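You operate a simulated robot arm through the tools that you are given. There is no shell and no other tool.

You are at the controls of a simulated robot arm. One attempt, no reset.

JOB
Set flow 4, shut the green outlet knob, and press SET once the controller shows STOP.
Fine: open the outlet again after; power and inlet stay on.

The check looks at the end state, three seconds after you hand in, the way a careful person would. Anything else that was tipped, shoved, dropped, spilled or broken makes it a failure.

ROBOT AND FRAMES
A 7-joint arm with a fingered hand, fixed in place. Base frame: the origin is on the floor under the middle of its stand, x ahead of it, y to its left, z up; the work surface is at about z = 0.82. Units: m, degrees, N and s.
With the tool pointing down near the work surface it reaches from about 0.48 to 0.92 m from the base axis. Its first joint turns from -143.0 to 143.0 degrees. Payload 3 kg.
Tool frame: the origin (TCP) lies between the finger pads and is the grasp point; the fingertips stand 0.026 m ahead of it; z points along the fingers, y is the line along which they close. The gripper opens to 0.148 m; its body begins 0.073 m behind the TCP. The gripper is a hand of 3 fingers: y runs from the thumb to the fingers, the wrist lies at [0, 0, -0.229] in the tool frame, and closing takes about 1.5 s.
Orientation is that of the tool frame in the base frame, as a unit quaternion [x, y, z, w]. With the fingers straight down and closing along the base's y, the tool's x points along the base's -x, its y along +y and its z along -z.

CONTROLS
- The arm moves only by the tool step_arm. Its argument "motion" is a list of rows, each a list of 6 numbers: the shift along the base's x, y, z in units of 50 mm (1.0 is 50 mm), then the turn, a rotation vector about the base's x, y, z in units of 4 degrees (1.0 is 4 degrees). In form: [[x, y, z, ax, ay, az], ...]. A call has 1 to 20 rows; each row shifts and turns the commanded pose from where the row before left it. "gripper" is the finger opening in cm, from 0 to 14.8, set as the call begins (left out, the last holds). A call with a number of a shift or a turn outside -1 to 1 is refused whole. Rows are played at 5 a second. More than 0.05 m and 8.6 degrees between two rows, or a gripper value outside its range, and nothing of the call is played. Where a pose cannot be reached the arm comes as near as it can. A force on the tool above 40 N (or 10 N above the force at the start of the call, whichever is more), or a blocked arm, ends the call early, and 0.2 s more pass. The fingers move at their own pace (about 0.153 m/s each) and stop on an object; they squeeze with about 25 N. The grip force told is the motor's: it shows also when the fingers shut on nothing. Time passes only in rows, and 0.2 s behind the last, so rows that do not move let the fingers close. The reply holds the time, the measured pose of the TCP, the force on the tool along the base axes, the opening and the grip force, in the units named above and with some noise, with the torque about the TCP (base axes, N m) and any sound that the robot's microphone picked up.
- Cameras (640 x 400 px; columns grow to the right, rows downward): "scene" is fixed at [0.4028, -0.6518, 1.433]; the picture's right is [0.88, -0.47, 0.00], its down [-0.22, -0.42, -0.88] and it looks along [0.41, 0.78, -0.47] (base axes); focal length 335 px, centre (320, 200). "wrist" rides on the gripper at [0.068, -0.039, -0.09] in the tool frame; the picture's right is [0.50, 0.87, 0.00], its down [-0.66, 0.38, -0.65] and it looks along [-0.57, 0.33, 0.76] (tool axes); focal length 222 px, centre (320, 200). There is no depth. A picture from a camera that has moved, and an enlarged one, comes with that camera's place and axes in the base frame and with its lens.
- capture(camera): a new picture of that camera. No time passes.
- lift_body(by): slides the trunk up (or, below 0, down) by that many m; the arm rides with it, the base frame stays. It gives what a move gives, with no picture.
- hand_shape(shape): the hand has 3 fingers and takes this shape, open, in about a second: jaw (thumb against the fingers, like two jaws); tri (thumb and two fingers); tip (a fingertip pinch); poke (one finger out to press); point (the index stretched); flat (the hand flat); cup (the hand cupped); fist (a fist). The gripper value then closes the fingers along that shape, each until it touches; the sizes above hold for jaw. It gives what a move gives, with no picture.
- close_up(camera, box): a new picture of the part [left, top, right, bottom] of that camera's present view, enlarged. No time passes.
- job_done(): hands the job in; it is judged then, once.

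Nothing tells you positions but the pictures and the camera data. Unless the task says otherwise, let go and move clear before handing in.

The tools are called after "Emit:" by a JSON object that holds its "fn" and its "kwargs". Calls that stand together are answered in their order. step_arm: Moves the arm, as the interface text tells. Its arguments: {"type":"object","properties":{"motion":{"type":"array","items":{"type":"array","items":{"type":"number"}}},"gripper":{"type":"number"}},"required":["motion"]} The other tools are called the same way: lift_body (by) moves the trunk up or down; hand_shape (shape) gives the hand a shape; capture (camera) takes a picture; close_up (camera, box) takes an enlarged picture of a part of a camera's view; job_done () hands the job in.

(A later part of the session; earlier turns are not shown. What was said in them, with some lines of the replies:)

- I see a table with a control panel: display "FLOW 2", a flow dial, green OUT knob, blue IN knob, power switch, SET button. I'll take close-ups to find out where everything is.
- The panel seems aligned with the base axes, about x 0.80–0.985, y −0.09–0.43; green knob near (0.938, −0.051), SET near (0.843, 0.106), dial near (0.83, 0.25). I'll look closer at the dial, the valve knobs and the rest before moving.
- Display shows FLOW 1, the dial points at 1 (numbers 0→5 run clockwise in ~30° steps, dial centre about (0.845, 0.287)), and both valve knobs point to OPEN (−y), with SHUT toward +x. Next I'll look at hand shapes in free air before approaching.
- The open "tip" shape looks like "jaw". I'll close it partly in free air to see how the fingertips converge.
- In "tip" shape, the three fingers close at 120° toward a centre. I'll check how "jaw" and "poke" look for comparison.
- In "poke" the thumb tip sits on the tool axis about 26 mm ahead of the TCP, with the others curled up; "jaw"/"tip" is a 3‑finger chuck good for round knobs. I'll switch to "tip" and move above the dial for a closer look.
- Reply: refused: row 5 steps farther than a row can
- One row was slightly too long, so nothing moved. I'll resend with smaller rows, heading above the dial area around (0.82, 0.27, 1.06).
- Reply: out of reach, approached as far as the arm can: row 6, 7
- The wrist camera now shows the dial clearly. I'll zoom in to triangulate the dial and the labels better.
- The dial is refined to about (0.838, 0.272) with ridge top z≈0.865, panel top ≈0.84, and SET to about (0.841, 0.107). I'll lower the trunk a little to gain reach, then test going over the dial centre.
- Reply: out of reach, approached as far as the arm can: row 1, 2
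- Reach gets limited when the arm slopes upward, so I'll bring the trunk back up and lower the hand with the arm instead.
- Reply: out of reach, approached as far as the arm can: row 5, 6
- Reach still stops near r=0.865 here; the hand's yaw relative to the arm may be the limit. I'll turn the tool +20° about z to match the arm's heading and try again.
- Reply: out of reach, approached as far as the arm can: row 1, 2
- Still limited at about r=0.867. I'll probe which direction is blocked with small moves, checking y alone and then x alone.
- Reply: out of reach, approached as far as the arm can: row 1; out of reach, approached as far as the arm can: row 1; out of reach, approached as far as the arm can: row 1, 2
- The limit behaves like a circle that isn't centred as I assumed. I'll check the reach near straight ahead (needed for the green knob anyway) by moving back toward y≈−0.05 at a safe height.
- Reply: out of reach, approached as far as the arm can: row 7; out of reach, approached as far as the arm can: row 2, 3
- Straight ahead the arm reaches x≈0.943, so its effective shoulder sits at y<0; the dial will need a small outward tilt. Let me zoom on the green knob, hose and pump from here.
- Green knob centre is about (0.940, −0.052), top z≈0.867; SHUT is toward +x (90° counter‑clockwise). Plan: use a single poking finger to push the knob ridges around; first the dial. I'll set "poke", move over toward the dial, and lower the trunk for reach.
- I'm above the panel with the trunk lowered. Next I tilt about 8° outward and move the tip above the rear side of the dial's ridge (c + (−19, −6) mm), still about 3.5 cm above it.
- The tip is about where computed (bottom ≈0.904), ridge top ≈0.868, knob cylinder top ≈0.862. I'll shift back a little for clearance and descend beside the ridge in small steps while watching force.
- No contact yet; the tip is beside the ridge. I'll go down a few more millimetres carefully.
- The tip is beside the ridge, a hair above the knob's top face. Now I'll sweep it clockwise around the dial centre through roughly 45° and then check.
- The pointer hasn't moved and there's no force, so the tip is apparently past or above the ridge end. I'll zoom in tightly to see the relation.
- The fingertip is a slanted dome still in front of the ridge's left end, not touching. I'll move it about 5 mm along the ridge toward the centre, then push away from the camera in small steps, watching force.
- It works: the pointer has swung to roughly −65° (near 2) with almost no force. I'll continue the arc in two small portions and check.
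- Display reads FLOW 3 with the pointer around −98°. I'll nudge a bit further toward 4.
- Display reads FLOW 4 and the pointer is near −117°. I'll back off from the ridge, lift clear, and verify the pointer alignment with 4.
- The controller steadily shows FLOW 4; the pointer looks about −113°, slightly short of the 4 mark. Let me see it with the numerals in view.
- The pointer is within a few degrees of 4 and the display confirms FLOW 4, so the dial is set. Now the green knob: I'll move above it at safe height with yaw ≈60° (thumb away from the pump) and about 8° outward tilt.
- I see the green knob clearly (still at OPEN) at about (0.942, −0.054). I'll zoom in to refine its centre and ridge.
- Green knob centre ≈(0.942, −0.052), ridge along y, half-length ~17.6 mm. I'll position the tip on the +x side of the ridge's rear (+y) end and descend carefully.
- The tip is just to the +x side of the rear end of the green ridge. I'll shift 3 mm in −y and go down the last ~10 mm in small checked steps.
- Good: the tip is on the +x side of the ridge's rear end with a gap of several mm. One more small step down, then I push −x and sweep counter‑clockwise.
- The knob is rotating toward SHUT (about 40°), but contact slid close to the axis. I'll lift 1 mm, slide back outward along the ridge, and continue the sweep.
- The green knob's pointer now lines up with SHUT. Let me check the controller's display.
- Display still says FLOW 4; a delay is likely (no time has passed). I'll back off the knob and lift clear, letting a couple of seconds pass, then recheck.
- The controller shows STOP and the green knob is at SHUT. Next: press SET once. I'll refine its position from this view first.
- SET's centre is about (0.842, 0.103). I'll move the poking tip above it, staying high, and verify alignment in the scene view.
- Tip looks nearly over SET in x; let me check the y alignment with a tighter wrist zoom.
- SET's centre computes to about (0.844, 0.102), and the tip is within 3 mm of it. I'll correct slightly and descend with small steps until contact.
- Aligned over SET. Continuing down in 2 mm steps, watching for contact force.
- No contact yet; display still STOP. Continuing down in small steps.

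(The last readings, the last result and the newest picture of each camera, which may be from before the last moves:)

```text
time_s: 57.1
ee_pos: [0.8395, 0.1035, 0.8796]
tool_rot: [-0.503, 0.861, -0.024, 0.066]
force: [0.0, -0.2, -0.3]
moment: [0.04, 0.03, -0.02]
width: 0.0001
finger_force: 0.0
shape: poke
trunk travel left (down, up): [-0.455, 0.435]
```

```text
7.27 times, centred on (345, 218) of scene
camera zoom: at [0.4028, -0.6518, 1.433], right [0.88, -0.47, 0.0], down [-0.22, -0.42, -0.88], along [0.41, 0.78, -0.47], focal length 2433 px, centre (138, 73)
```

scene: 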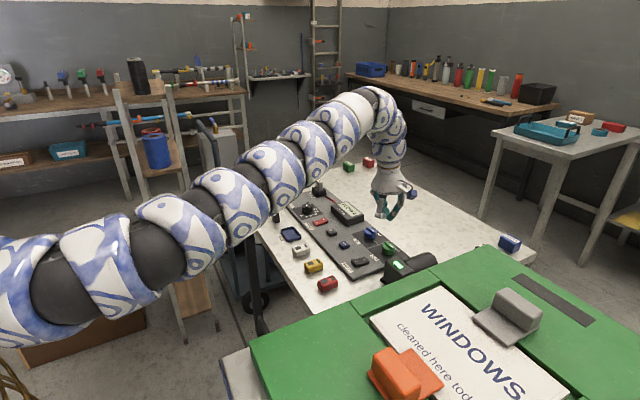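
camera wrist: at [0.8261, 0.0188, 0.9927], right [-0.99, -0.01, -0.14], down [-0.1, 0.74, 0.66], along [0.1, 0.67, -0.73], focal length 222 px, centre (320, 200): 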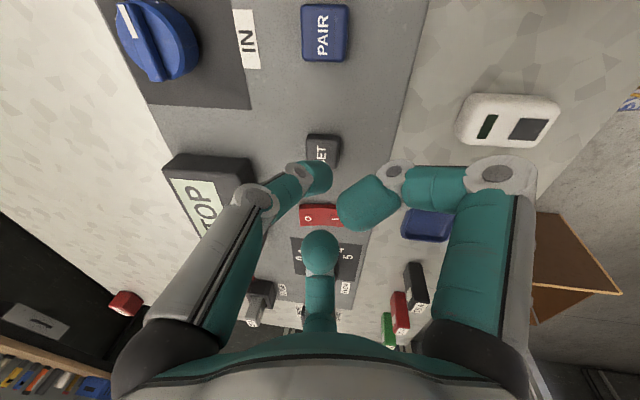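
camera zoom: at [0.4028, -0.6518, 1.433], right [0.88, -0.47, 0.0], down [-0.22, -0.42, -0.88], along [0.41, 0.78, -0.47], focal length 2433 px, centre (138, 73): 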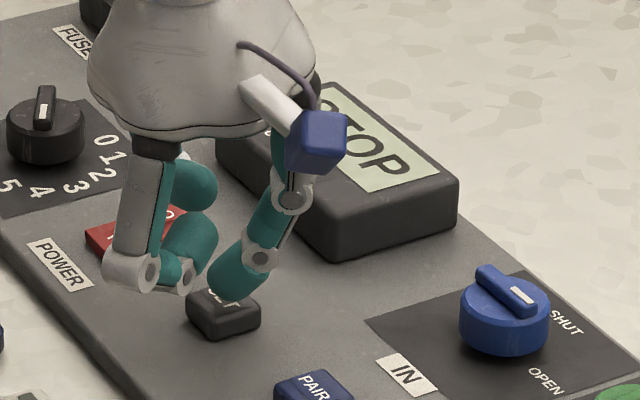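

Very near the button's top face. Continuing in about 1.5 mm steps.

Emit:
{"fn": "step_arm", "kwargs": {"motion": [[0, 0, -0.03, 0, 0, 0], [0, 0, 0, 0, 0, 0]]}}

Emit:
{"fn": "step_arm", "kwargs": {"motion": [[0, 0, -0.03, 0, 0, 0], [0, 0, 0, 0, 0, 0]]}}

Emit:
{"fn": "close_up", "kwargs": {"camera": "scene", "box": [310, 190, 380, 245]}}

```text
time_s: 57.7
ee_pos: [0.839, 0.1039, 0.8769]
tool_rot: [-0.503, 0.862, -0.025, 0.065]
force: [0.0, -0.4, 0.5]
moment: [-0.01, -0.01, 0.01]
width: 0.0001
finger_force: 0.0
shape: poke
trunk travel left (down, up): [-0.455, 0.435]
```

```text
time_s: 58.3
ee_pos: [0.8374, 0.1034, 0.8761]
tool_rot: [-0.503, 0.862, -0.024, 0.066]
force: [0.0, -0.7, 0.6]
moment: [-0.01, 0.0, -0.02]
width: 0.0
finger_force: 0.2
shape: poke
trunk travel left (down, up): [-0.455, 0.435]
```

```text
7.27 times, centred on (345, 218) of scene
camera zoom: at [0.4028, -0.6518, 1.433], right [0.88, -0.47, 0.0], down [-0.22, -0.42, -0.88], along [0.41, 0.78, -0.47], focal length 2433 px, centre (138, 73)
```

zoom: 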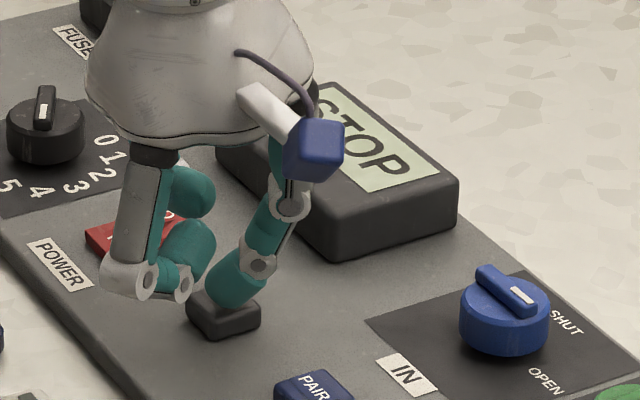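

Contact is just beginning (about 0.6 N). I'll press further in small steps and watch the display.

Emit:
{"fn": "step_arm", "kwargs": {"motion": [[0, 0, -0.03, 0, 0, 0], [0, 0, 0, 0, 0, 0]]}}

Emit:
{"fn": "close_up", "kwargs": {"camera": "scene", "box": [310, 190, 380, 245]}}

```text
time_s: 58.9
ee_pos: [0.8363, 0.1029, 0.8753]
tool_rot: [-0.503, 0.861, -0.024, 0.066]
force: [-0.5, 0.1, -0.3]
moment: [0.01, 0.0, 0.01]
width: 0.0
finger_force: 0.1
shape: poke
trunk travel left (down, up): [-0.455, 0.435]
```

```text
7.27 times, centred on (345, 218) of scene
camera zoom: at [0.4028, -0.6518, 1.433], right [0.88, -0.47, 0.0], down [-0.22, -0.42, -0.88], along [0.41, 0.78, -0.47], focal length 2433 px, centre (138, 73)
```

zoom: 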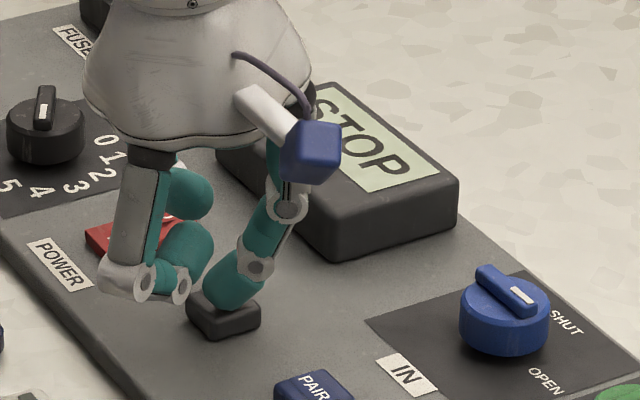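

Let me zoom tightly to see whether the tip is actually touching the button.

Emit:
{"fn": "close_up", "kwargs": {"camera": "scene", "box": [322, 215, 352, 237]}}

Emit:
{"fn": "close_up", "kwargs": {"camera": "wrist", "box": [270, 110, 370, 200]}}

```text
16.00 times, centred on (337, 226) of scene
camera zoom: at [0.4028, -0.6518, 1.433], right [0.88, -0.47, 0.0], down [-0.22, -0.42, -0.88], along [0.41, 0.78, -0.47], focal length 5354 px, centre (48, -216)
```

zoom: 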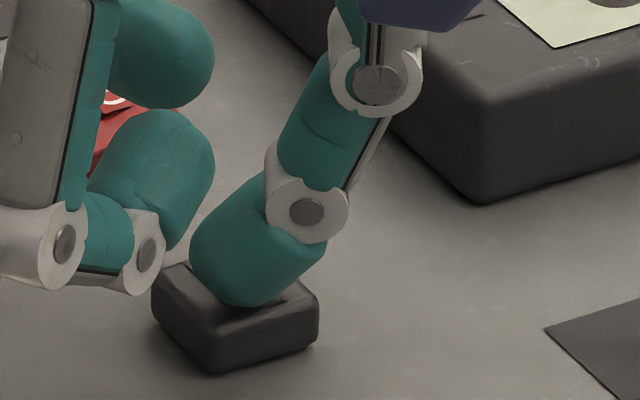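

```text
4.44 times, centred on (320, 155) of wrist
camera zoom: at [0.8257, 0.022, 0.9613], right [-0.99, -0.01, -0.14], down [-0.1, 0.74, 0.66], along [0.1, 0.67, -0.73], focal length 987 px, centre (320, 400)
```

zoom: 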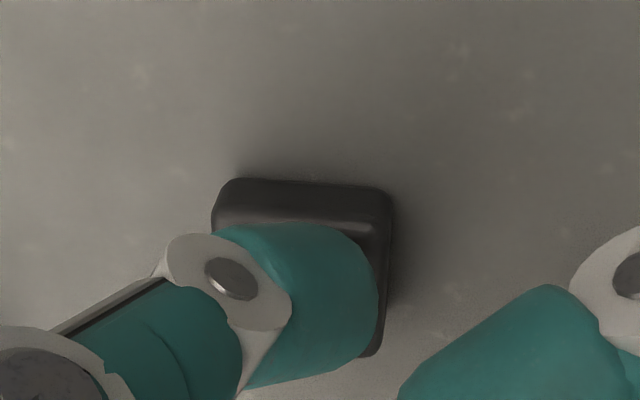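

The tip is centred on SET's top face. I'll press down further, in small steps.

Emit:
{"fn": "step_arm", "kwargs": {"motion": [[0, 0, -0.03, 0, 0, 0], [0, 0, 0, 0, 0, 0]]}}

Emit:
{"fn": "close_up", "kwargs": {"camera": "scene", "box": [310, 190, 380, 245]}}

```text
time_s: 59.5
ee_pos: [0.8376, 0.1025, 0.8747]
tool_rot: [-0.502, 0.862, -0.024, 0.066]
force: [-0.4, -0.6, 0.6]
moment: [-0.01, 0.01, 0.02]
width: 0.0
finger_force: 0.0
shape: poke
trunk travel left (down, up): [-0.455, 0.435]
```

```text
7.27 times, centred on (345, 218) of scene
camera zoom: at [0.4028, -0.6518, 1.433], right [0.88, -0.47, 0.0], down [-0.22, -0.42, -0.88], along [0.41, 0.78, -0.47], focal length 2433 px, centre (138, 73)
```

zoom: 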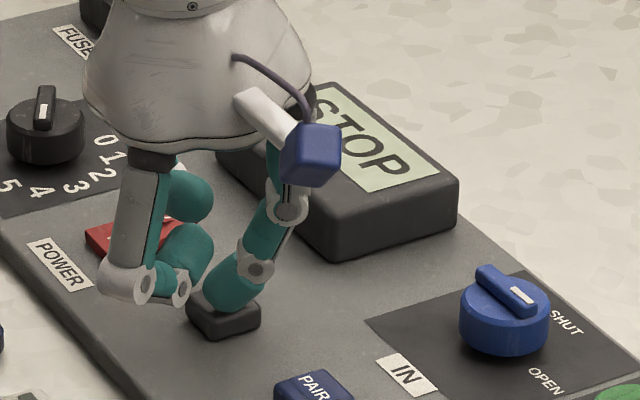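

Emit:
{"fn": "step_arm", "kwargs": {"motion": [[0, 0, -0.03, 0, 0, 0], [0, 0, 0, 0, 0, 0]]}}

Emit:
{"fn": "close_up", "kwargs": {"camera": "scene", "box": [310, 190, 380, 245]}}

```text
time_s: 60.1
ee_pos: [0.8356, 0.1045, 0.8716]
tool_rot: [-0.502, 0.862, -0.025, 0.066]
force: [0.8, 0.1, 0.6]
moment: [-0.01, 0.02, 0.04]
width: 0.0
finger_force: 0.1
shape: poke
trunk travel left (down, up): [-0.455, 0.435]
```

```text
7.27 times, centred on (345, 218) of scene
camera zoom: at [0.4028, -0.6518, 1.433], right [0.88, -0.47, 0.0], down [-0.22, -0.42, -0.88], along [0.41, 0.78, -0.47], focal length 2433 px, centre (138, 73)
```

zoom: 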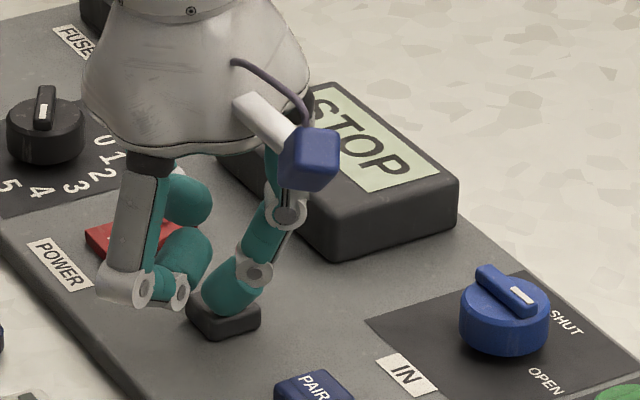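

Still STOP and under 1 N. Continuing the press with another small step.

Emit:
{"fn": "step_arm", "kwargs": {"motion": [[0.02, 0, -0.03, 0, 0, 0], [0, 0, 0, 0, 0, 0]]}}

Emit:
{"fn": "close_up", "kwargs": {"camera": "scene", "box": [310, 190, 380, 245]}}

Emit:
{"fn": "close_up", "kwargs": {"camera": "scene", "box": [322, 215, 352, 237]}}

```text
time_s: 60.7
ee_pos: [0.8378, 0.1041, 0.8704]
tool_rot: [-0.503, 0.862, -0.024, 0.066]
force: [0.5, -0.7, 1.0]
moment: [-0.03, 0.0, -0.01]
width: 0.0001
finger_force: 0.0
shape: poke
trunk travel left (down, up): [-0.455, 0.435]
```

```text
7.27 times, centred on (345, 218) of scene
camera zoom: at [0.4028, -0.6518, 1.433], right [0.88, -0.47, 0.0], down [-0.22, -0.42, -0.88], along [0.41, 0.78, -0.47], focal length 2433 px, centre (138, 73)
```

zoom: 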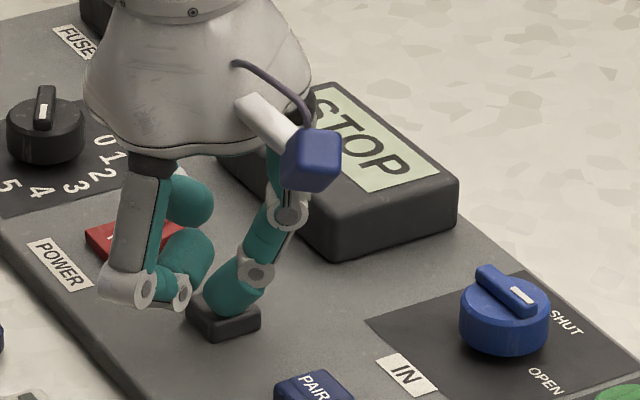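

```text
16.00 times, centred on (337, 226) of scene
camera zoom: at [0.4028, -0.6518, 1.433], right [0.88, -0.47, 0.0], down [-0.22, -0.42, -0.88], along [0.41, 0.78, -0.47], focal length 5354 px, centre (48, -216)
```

zoom: 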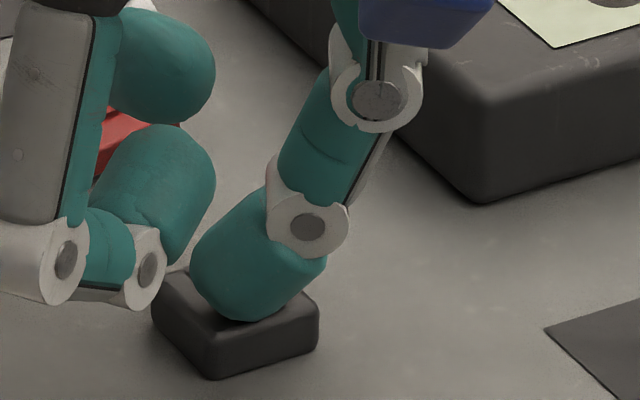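

The button cap is starting to sink. I'll press a bit more.

Emit:
{"fn": "step_arm", "kwargs": {"motion": [[0, 0, -0.04, 0, 0, 0], [0, 0, 0, 0, 0, 0]]}}

Emit:
{"fn": "close_up", "kwargs": {"camera": "scene", "box": [310, 190, 380, 245]}}

```text
time_s: 61.3
ee_pos: [0.8389, 0.1042, 0.8679]
tool_rot: [-0.503, 0.862, -0.024, 0.065]
force: [0.6, 0.8, 2.9]
moment: [0.04, -0.02, 0.03]
width: 0.0
finger_force: 0.1
shape: poke
trunk travel left (down, up): [-0.455, 0.435]
heard: click
```

```text
7.27 times, centred on (345, 218) of scene
camera zoom: at [0.4028, -0.6518, 1.433], right [0.88, -0.47, 0.0], down [-0.22, -0.42, -0.88], along [0.41, 0.78, -0.47], focal length 2433 px, centre (138, 73)
```

zoom: 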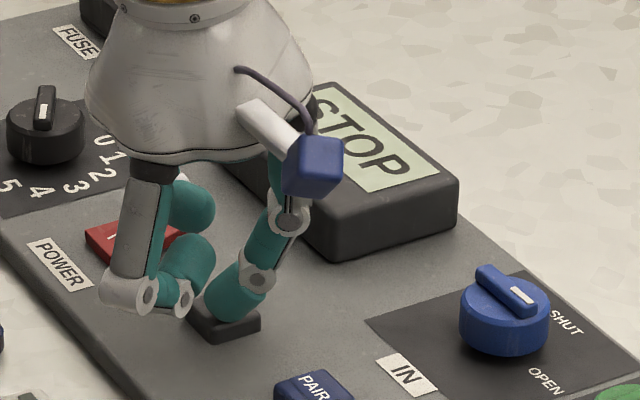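

A click was heard (about 3 N), so SET is pressed. I'll lift straight up off the button and check the display.

Emit:
{"fn": "step_arm", "kwargs": {"motion": [[0, 0, 0.2, 0, 0, 0], [0, 0, 0.5, 0, 0, 0], [0, 0, 0.6, 0, 0, 0], [0, 0, 0, 0, 0, 0], [0, 0, 0, 0, 0, 0]]}}

Emit:
{"fn": "close_up", "kwargs": {"camera": "scene", "box": [300, 180, 440, 270]}}

Emit:
{"fn": "capture", "kwargs": {"camera": "wrist"}}

```text
time_s: 62.5
ee_pos: [0.8386, 0.1028, 0.9334]
tool_rot: [-0.503, 0.862, -0.023, 0.065]
force: [0.3, 0.3, -0.3]
moment: [0.05, 0.0, -0.01]
width: 0.0
finger_force: 0.1
shape: poke
trunk travel left (down, up): [-0.455, 0.435]
```

```text
4.44 times, centred on (370, 225) of scene
camera zoom: at [0.4028, -0.6518, 1.433], right [0.88, -0.47, 0.0], down [-0.22, -0.42, -0.88], along [0.41, 0.78, -0.47], focal length 1487 px, centre (98, 89)
```

zoom: 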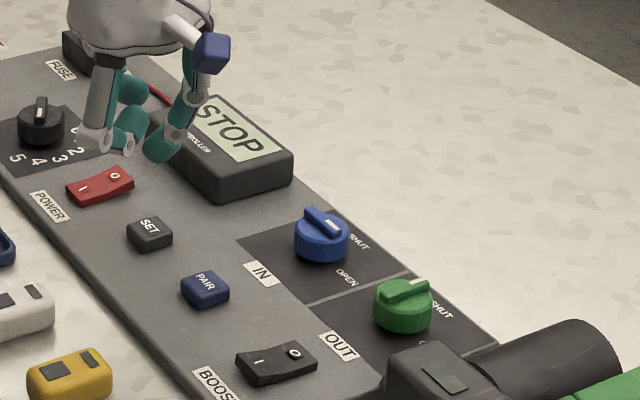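

```text
taken
camera wrist: at [0.8278, 0.0204, 1.0192], right [-0.99, -0.01, -0.14], down [-0.1, 0.74, 0.67], along [0.1, 0.67, -0.73], focal length 222 px, centre (320, 200)
```

wrist: 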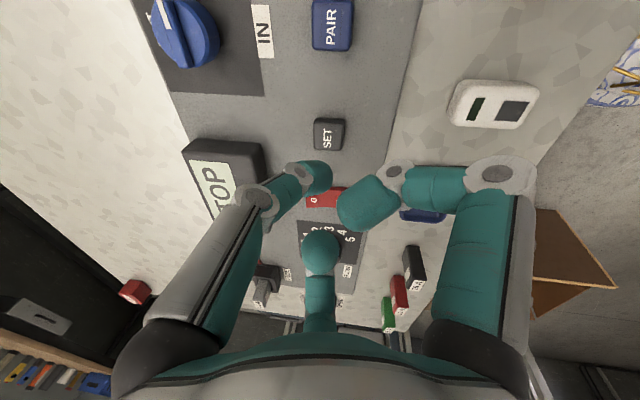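

Display still shows STOP after the click; I'll let a moment pass and check whether it changes or any indicator appears.

Emit:
{"fn": "step_arm", "kwargs": {"motion": [[0, 0, 0, 0, 0, 0], [0, 0, 0, 0, 0, 0], [0, 0, 0, 0, 0, 0], [0, 0, 0, 0, 0, 0], [0, 0, 0, 0, 0, 0], [0, 0, 0, 0, 0, 0], [0, 0, 0, 0, 0, 0]]}}

Emit:
{"fn": "close_up", "kwargs": {"camera": "scene", "box": [310, 185, 400, 245]}}

Emit:
{"fn": "close_up", "kwargs": {"camera": "wrist", "box": [160, 80, 360, 220]}}

```text
time_s: 64.1
ee_pos: [0.8395, 0.1019, 0.9329]
tool_rot: [-0.503, 0.862, -0.025, 0.066]
force: [0.5, 0.3, 0.2]
moment: [0.01, 0.02, -0.02]
width: 0.0
finger_force: 0.1
shape: poke
trunk travel left (down, up): [-0.455, 0.435]
```

```text
6.67 times, centred on (355, 215) of scene
camera zoom: at [0.4028, -0.6518, 1.433], right [0.88, -0.47, 0.0], down [-0.22, -0.42, -0.88], along [0.41, 0.78, -0.47], focal length 2231 px, centre (87, 100)
```

zoom: 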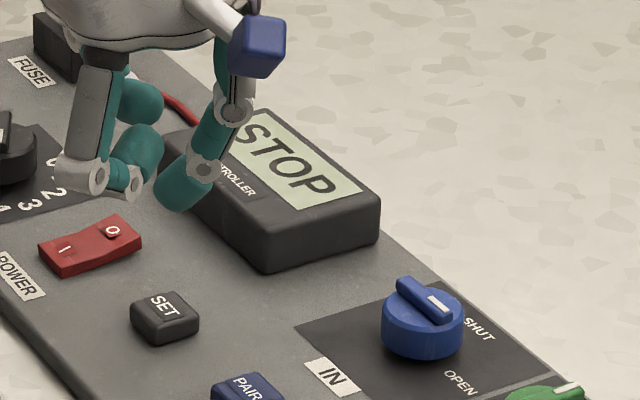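

```text
2.86 times, centred on (260, 150) of wrist
camera zoom: at [0.8278, 0.0203, 1.0193], right [-0.99, -0.01, -0.14], down [-0.1, 0.74, 0.67], along [0.1, 0.67, -0.73], focal length 635 px, centre (491, 343)
```

zoom: 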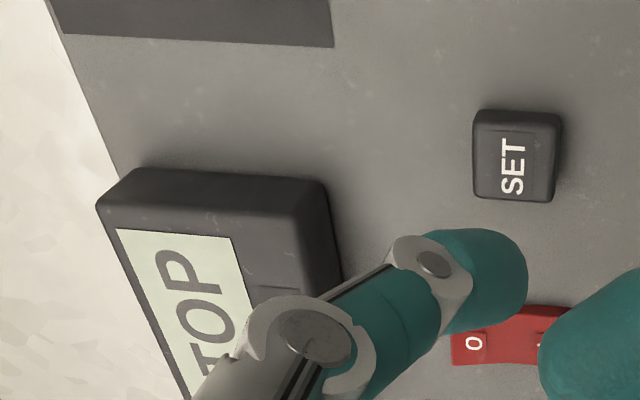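

SET has sprung back and the click was registered; STOP persists as expected with the outlet shut. Now I'll reopen the outlet: move over the green knob, tip on the +y side of the pointer end (pointer toward +x), and descend.

Emit:
{"fn": "step_arm", "kwargs": {"motion": [[0.55, -0.67, 0, 0, 0, 0], [0.56, -0.67, 0, 0, 0, 0], [0.56, -0.67, 0, 0, 0, 0], [0.56, -0.67, 0, 0, 0, 0], [0, 0, -0.4, 0, 0, 0], [0, 0, -0.3, 0, 0, 0], [0, 0, 0, 0, 0, 0]]}}

Emit:
{"fn": "close_up", "kwargs": {"camera": "wrist", "box": [230, 60, 390, 200]}}

Emit:
{"fn": "close_up", "kwargs": {"camera": "scene", "box": [360, 205, 430, 260]}}

```text
time_s: 65.7
ee_pos: [0.951, -0.0311, 0.8979]
tool_rot: [-0.503, 0.861, -0.024, 0.066]
force: [0.0, 0.1, 0.4]
moment: [0.01, 0.0, 0.02]
width: 0.0
finger_force: 0.0
shape: poke
trunk travel left (down, up): [-0.455, 0.435]
```

```text
2.86 times, centred on (310, 130) of wrist
camera zoom: at [0.9395, -0.113, 0.9847], right [-0.99, -0.01, -0.14], down [-0.1, 0.74, 0.66], along [0.1, 0.67, -0.73], focal length 635 px, centre (349, 400)
```

zoom: 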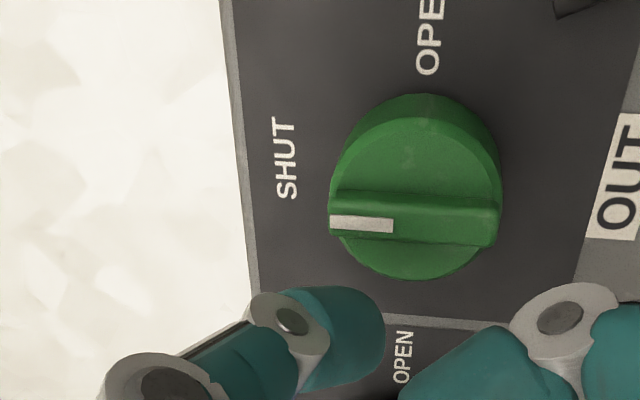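

```text
7.27 times, centred on (395, 232) of scene
camera zoom: at [0.4028, -0.6518, 1.433], right [0.88, -0.47, 0.0], down [-0.22, -0.42, -0.88], along [0.41, 0.78, -0.47], focal length 2433 px, centre (-226, -36)
```

zoom: 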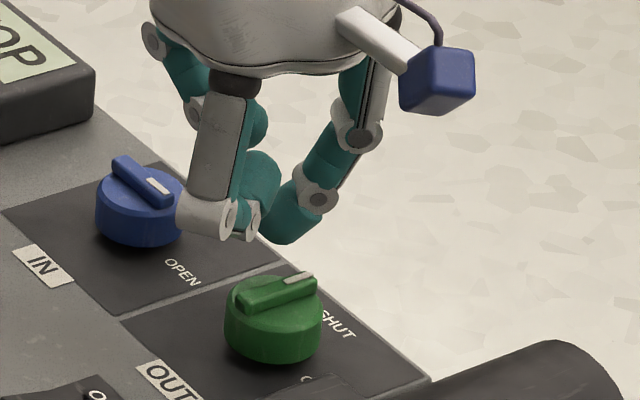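

The tip is on the +y side of the pointer end with a clear gap. Descending to just above the knob's top face.

Emit:
{"fn": "step_arm", "kwargs": {"motion": [[0, 0, -0.12, 0, 0, 0], [0, 0, -0.1, 0, 0, 0], [0, 0, -0.05, 0, 0, 0], [0, 0, 0, 0, 0, 0]]}}

Emit:
{"fn": "step_arm", "kwargs": {"motion": [[0, -0.07, 0, 0, 0, 0], [0, -0.07, 0, 0, 0, 0], [0, 0, 0, 0, 0, 0]]}}

Emit:
{"fn": "close_up", "kwargs": {"camera": "wrist", "box": [230, 60, 390, 200]}}

```text
time_s: 66.7
ee_pos: [0.9511, -0.031, 0.8838]
tool_rot: [-0.503, 0.862, -0.023, 0.065]
force: [-0.8, -0.3, 0.1]
moment: [0.02, 0.03, -0.01]
width: 0.0
finger_force: 0.1
shape: poke
trunk travel left (down, up): [-0.455, 0.435]
```

```text
time_s: 67.5
ee_pos: [0.9517, -0.037, 0.8849]
tool_rot: [-0.503, 0.862, -0.024, 0.066]
force: [0.4, 0.4, -0.9]
moment: [0.03, -0.03, 0.03]
width: 0.0001
finger_force: 0.1
shape: poke
trunk travel left (down, up): [-0.455, 0.435]
```

```text
2.86 times, centred on (310, 130) of wrist
camera zoom: at [0.9389, -0.1191, 0.9707], right [-0.99, -0.01, -0.14], down [-0.1, 0.74, 0.67], along [0.1, 0.67, -0.73], focal length 635 px, centre (349, 400)
```

zoom: 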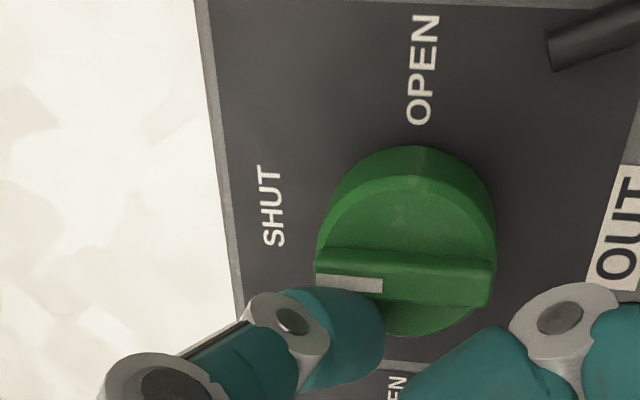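

Almost in contact. I'll now sweep clockwise around the knob's far side, half the way first.

Emit:
{"fn": "step_arm", "kwargs": {"motion": [[0.016, -0.072, 0, 0, 0, 0], [0.025, -0.04, 0, 0, 0, 0], [0.025, -0.04, 0, 0, 0, 0], [0.016, -0.048, 0, 0, 0, 0], [0.016, -0.048, 0, 0, 0, 0], [0, 0, 0, 0, 0, 0]]}}

Emit:
{"fn": "close_up", "kwargs": {"camera": "wrist", "box": [230, 60, 390, 200]}}

```text
time_s: 68.9
ee_pos: [0.9556, -0.0492, 0.8852]
tool_rot: [-0.502, 0.862, -0.024, 0.065]
force: [0.4, 0.9, 0.7]
moment: [0.01, 0.0, 0.03]
width: 0.0
finger_force: 0.1
shape: poke
trunk travel left (down, up): [-0.455, 0.435]
```

```text
2.86 times, centred on (310, 130) of wrist
camera zoom: at [0.9434, -0.1326, 0.9714], right [-0.99, -0.01, -0.14], down [-0.1, 0.74, 0.67], along [0.1, 0.67, -0.73], focal length 635 px, centre (349, 400)
```

zoom: 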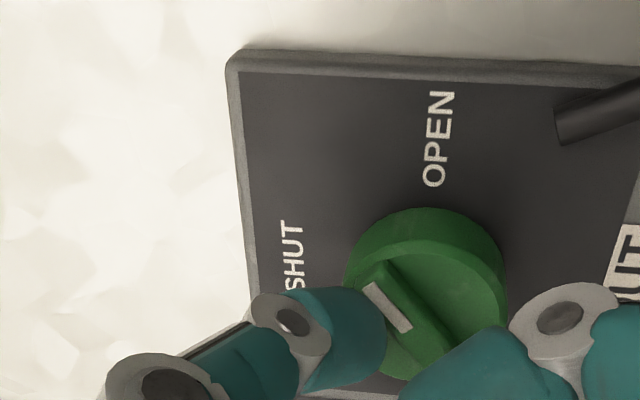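

Rotating back nicely (about halfway). Continuing the sweep to OPEN.

Emit:
{"fn": "step_arm", "kwargs": {"motion": [[0, -0.064, 0, 0, 0, 0], [0, -0.064, 0, 0, 0, 0], [-0.022, -0.06, 0, 0, 0, 0], [0, 0, 0, 0, 0, 0]]}}

Emit:
{"fn": "close_up", "kwargs": {"camera": "wrist", "box": [230, 80, 410, 220]}}

Emit:
{"fn": "close_up", "kwargs": {"camera": "scene", "box": [360, 205, 430, 260]}}

```text
time_s: 69.9
ee_pos: [0.954, -0.0595, 0.8845]
tool_rot: [-0.503, 0.862, -0.024, 0.065]
force: [0.2, 0.4, 0.2]
moment: [0.01, 0.0, 0.0]
width: 0.0
finger_force: 0.0
shape: poke
trunk travel left (down, up): [-0.455, 0.435]
```

```text
2.86 times, centred on (320, 150) of wrist
camera zoom: at [0.9427, -0.1418, 0.972], right [-0.99, -0.01, -0.14], down [-0.1, 0.74, 0.67], along [0.1, 0.67, -0.73], focal length 635 px, centre (320, 343)
```

zoom: 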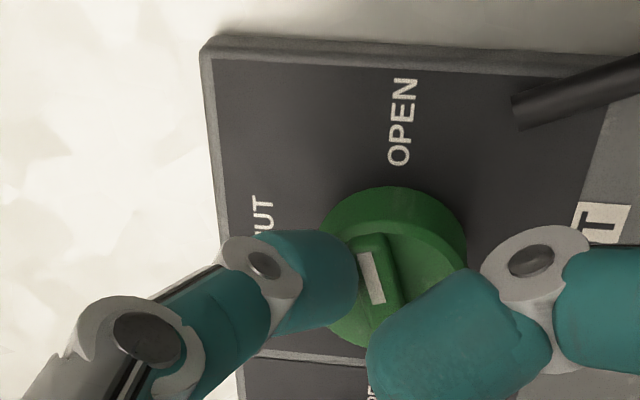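

```text
7.27 times, centred on (395, 232) of scene
camera zoom: at [0.4028, -0.6518, 1.433], right [0.88, -0.47, 0.0], down [-0.22, -0.42, -0.88], along [0.41, 0.78, -0.47], focal length 2433 px, centre (-226, -36)
```

zoom: 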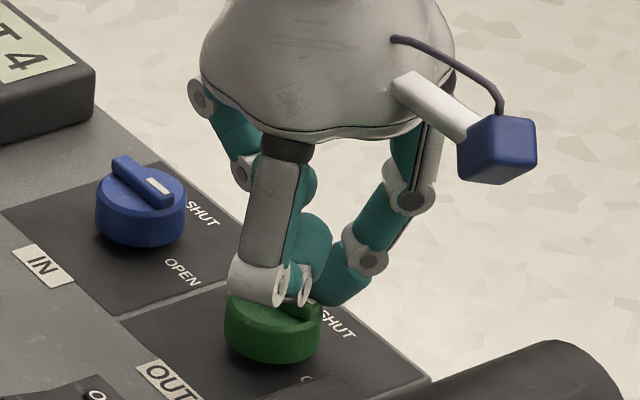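

The display now ends in "T 4" (SET 4), and the pointer is about 15° short of fully OPEN. I'll finish the rotation.

Emit:
{"fn": "step_arm", "kwargs": {"motion": [[-0.02, -0.05, 0, 0, 0, 0], [-0.03, -0.04, 0, 0, 0, 0], [0, 0, 0, 0, 0, 0]]}}

Emit:
{"fn": "close_up", "kwargs": {"camera": "wrist", "box": [230, 80, 410, 220]}}

Emit:
{"fn": "close_up", "kwargs": {"camera": "scene", "box": [320, 190, 380, 230]}}

```text
time_s: 70.7
ee_pos: [0.9518, -0.0635, 0.8839]
tool_rot: [-0.503, 0.861, -0.025, 0.066]
force: [0.8, 0.3, 0.7]
moment: [0.04, 0.0, 0.02]
width: 0.0
finger_force: 0.0
shape: poke
trunk travel left (down, up): [-0.455, 0.435]
```

```text
2.86 times, centred on (320, 150) of wrist
camera zoom: at [0.9397, -0.1455, 0.9708], right [-0.99, -0.01, -0.14], down [-0.1, 0.74, 0.67], along [0.1, 0.67, -0.73], focal length 635 px, centre (320, 343)
```

zoom: 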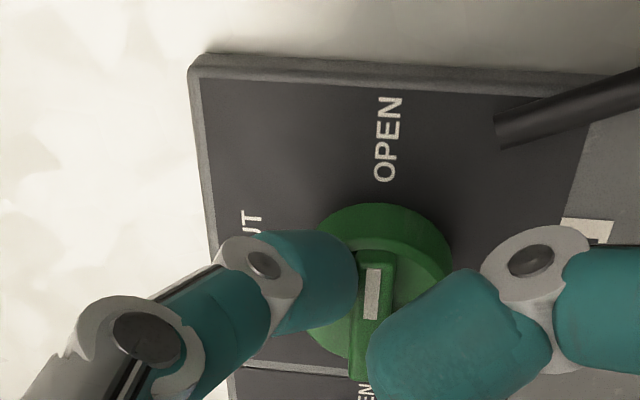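

```text
10.00 times, centred on (350, 210) of scene
camera zoom: at [0.4028, -0.6518, 1.433], right [0.88, -0.47, 0.0], down [-0.22, -0.42, -0.88], along [0.41, 0.78, -0.47], focal length 3346 px, centre (20, 100)
```

zoom: 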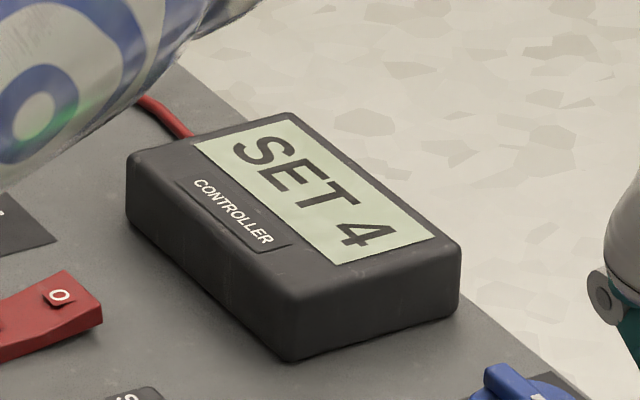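

The display reads SET 4 and the green pointer is back at OPEN. I'll back the tip away from the ridge (+x), lift clear, and verify everything.

Emit:
{"fn": "step_arm", "kwargs": {"motion": [[0.06, 0, 0, 0, 0, 0], [0.02, 0, 0.3, 0, 0, 0], [0, 0, 0.6, 0, 0, 0], [-0.3, 0, 0.7, 0, 0, 0], [-0.5, 0, 0.7, 0, 0, 0], [-0.5, 0, 0.5, 0, 0, 0], [-0.5, 0, 0, 0, 0, 0], [0, 0, 0, 0, 0, 0]]}}

Emit:
{"fn": "close_up", "kwargs": {"camera": "scene", "box": [280, 180, 440, 290]}}

Emit:
{"fn": "capture", "kwargs": {"camera": "wrist"}}

Emit:
{"fn": "capture", "kwargs": {"camera": "scene"}}

```text
time_s: 72.5
ee_pos: [0.8671, -0.0638, 1.0246]
tool_rot: [-0.503, 0.862, -0.024, 0.066]
force: [-0.5, 0.2, 0.3]
moment: [0.0, -0.02, 0.0]
width: 0.0
finger_force: 0.0
shape: poke
trunk travel left (down, up): [-0.455, 0.435]
```

```text
3.64 times, centred on (360, 235) of scene
camera zoom: at [0.4028, -0.6518, 1.433], right [0.88, -0.47, 0.0], down [-0.22, -0.42, -0.88], along [0.41, 0.78, -0.47], focal length 1217 px, centre (174, 73)
```

zoom: 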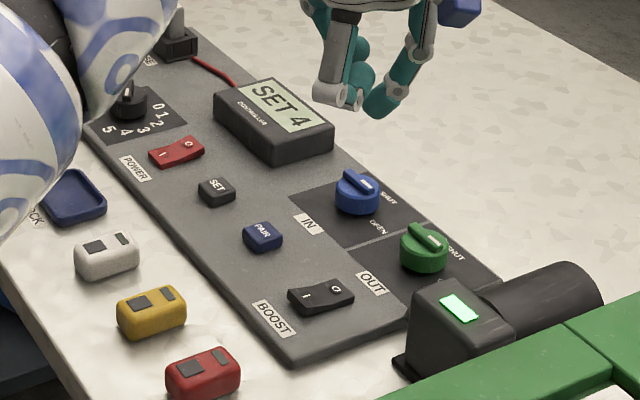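

```text
taken
camera wrist: at [0.8548, -0.1447, 1.1116], right [-0.99, -0.01, -0.14], down [-0.1, 0.74, 0.67], along [0.1, 0.67, -0.73], focal length 222 px, centre (320, 200)
```

wrist: 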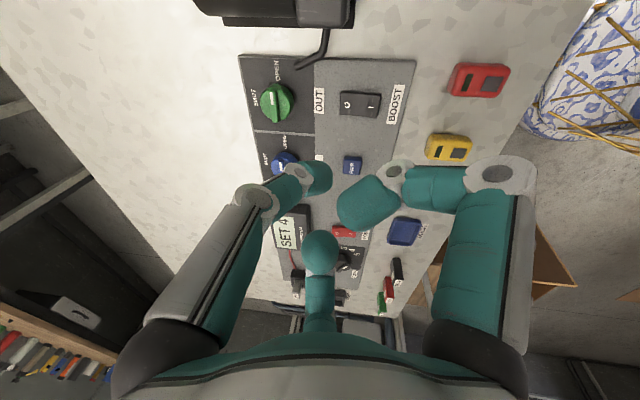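

```text
taken
```

scene: 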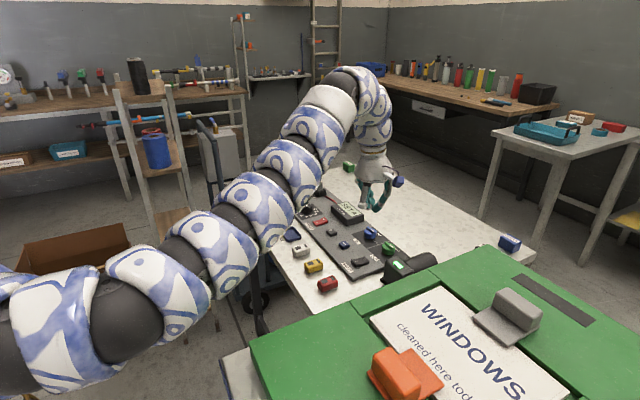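

Pump light is back on and the display reads SET 4. Let me compare the green knob's angle with the blue one in detail.

Emit:
{"fn": "close_up", "kwargs": {"camera": "wrist", "box": [230, 50, 330, 190]}}

Emit:
{"fn": "close_up", "kwargs": {"camera": "scene", "box": [355, 215, 425, 260]}}

```text
2.86 times, centred on (280, 120) of wrist
camera zoom: at [0.8548, -0.1447, 1.1116], right [-0.99, -0.01, -0.14], down [-0.1, 0.74, 0.67], along [0.1, 0.67, -0.73], focal length 635 px, centre (434, 429)
```

zoom: 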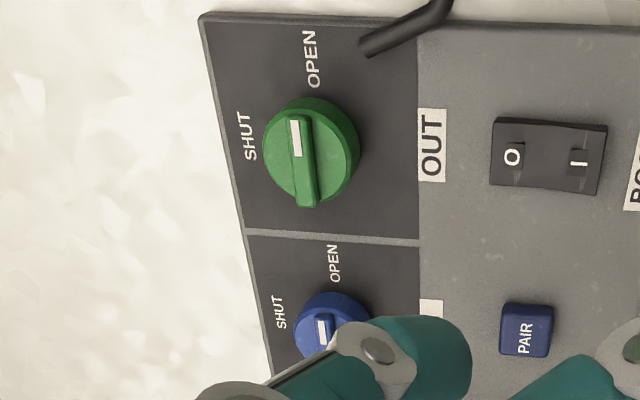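

```text
8.89 times, centred on (390, 238) of scene
camera zoom: at [0.4028, -0.6518, 1.433], right [0.88, -0.47, 0.0], down [-0.22, -0.42, -0.88], along [0.41, 0.78, -0.47], focal length 2974 px, centre (-302, -133)
```

zoom: 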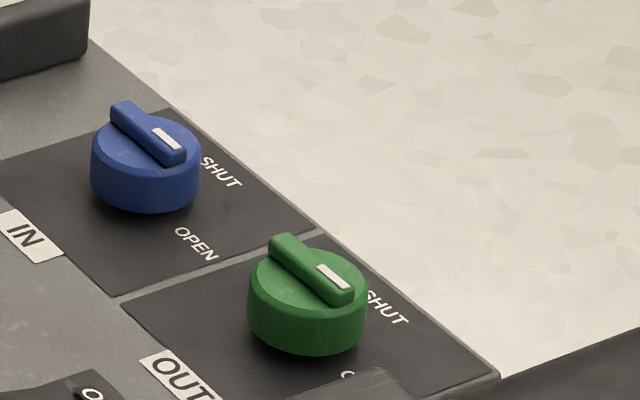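

Both valve knobs are parallel at OPEN, power is on, the dial is at 4, the controller shows SET 4, the pump light is green and the hand is clear of everything. I'm handing in the job.

Emit:
{"fn": "job_done", "kwargs": {}}

```text
The job is handed in.
```

I set the dial to flow 4, shut the green outlet, pressed SET while the controller showed STOP, and then reopened the outlet. The job is handed in; I haven't seen the check's result.

- **Controller:** it read FLOW 4 after the dial turn and STOP about a second and a half after the outlet closed. SET gave one audible click. The display still showed STOP after the click and changed to SET 4 as the outlet reopened.
- **Valves and power:** the green outlet and blue inlet pointers are both back at OPEN, the power switch is untouched at I, and the pump light is green again.
- **Dial pointer:** it sits about 5° short of the 4 mark. I left it there because the controller reads 4.
- **Surroundings:** I saw nothing tipped, moved or spilled, and the hand was lifted clear before handing in.
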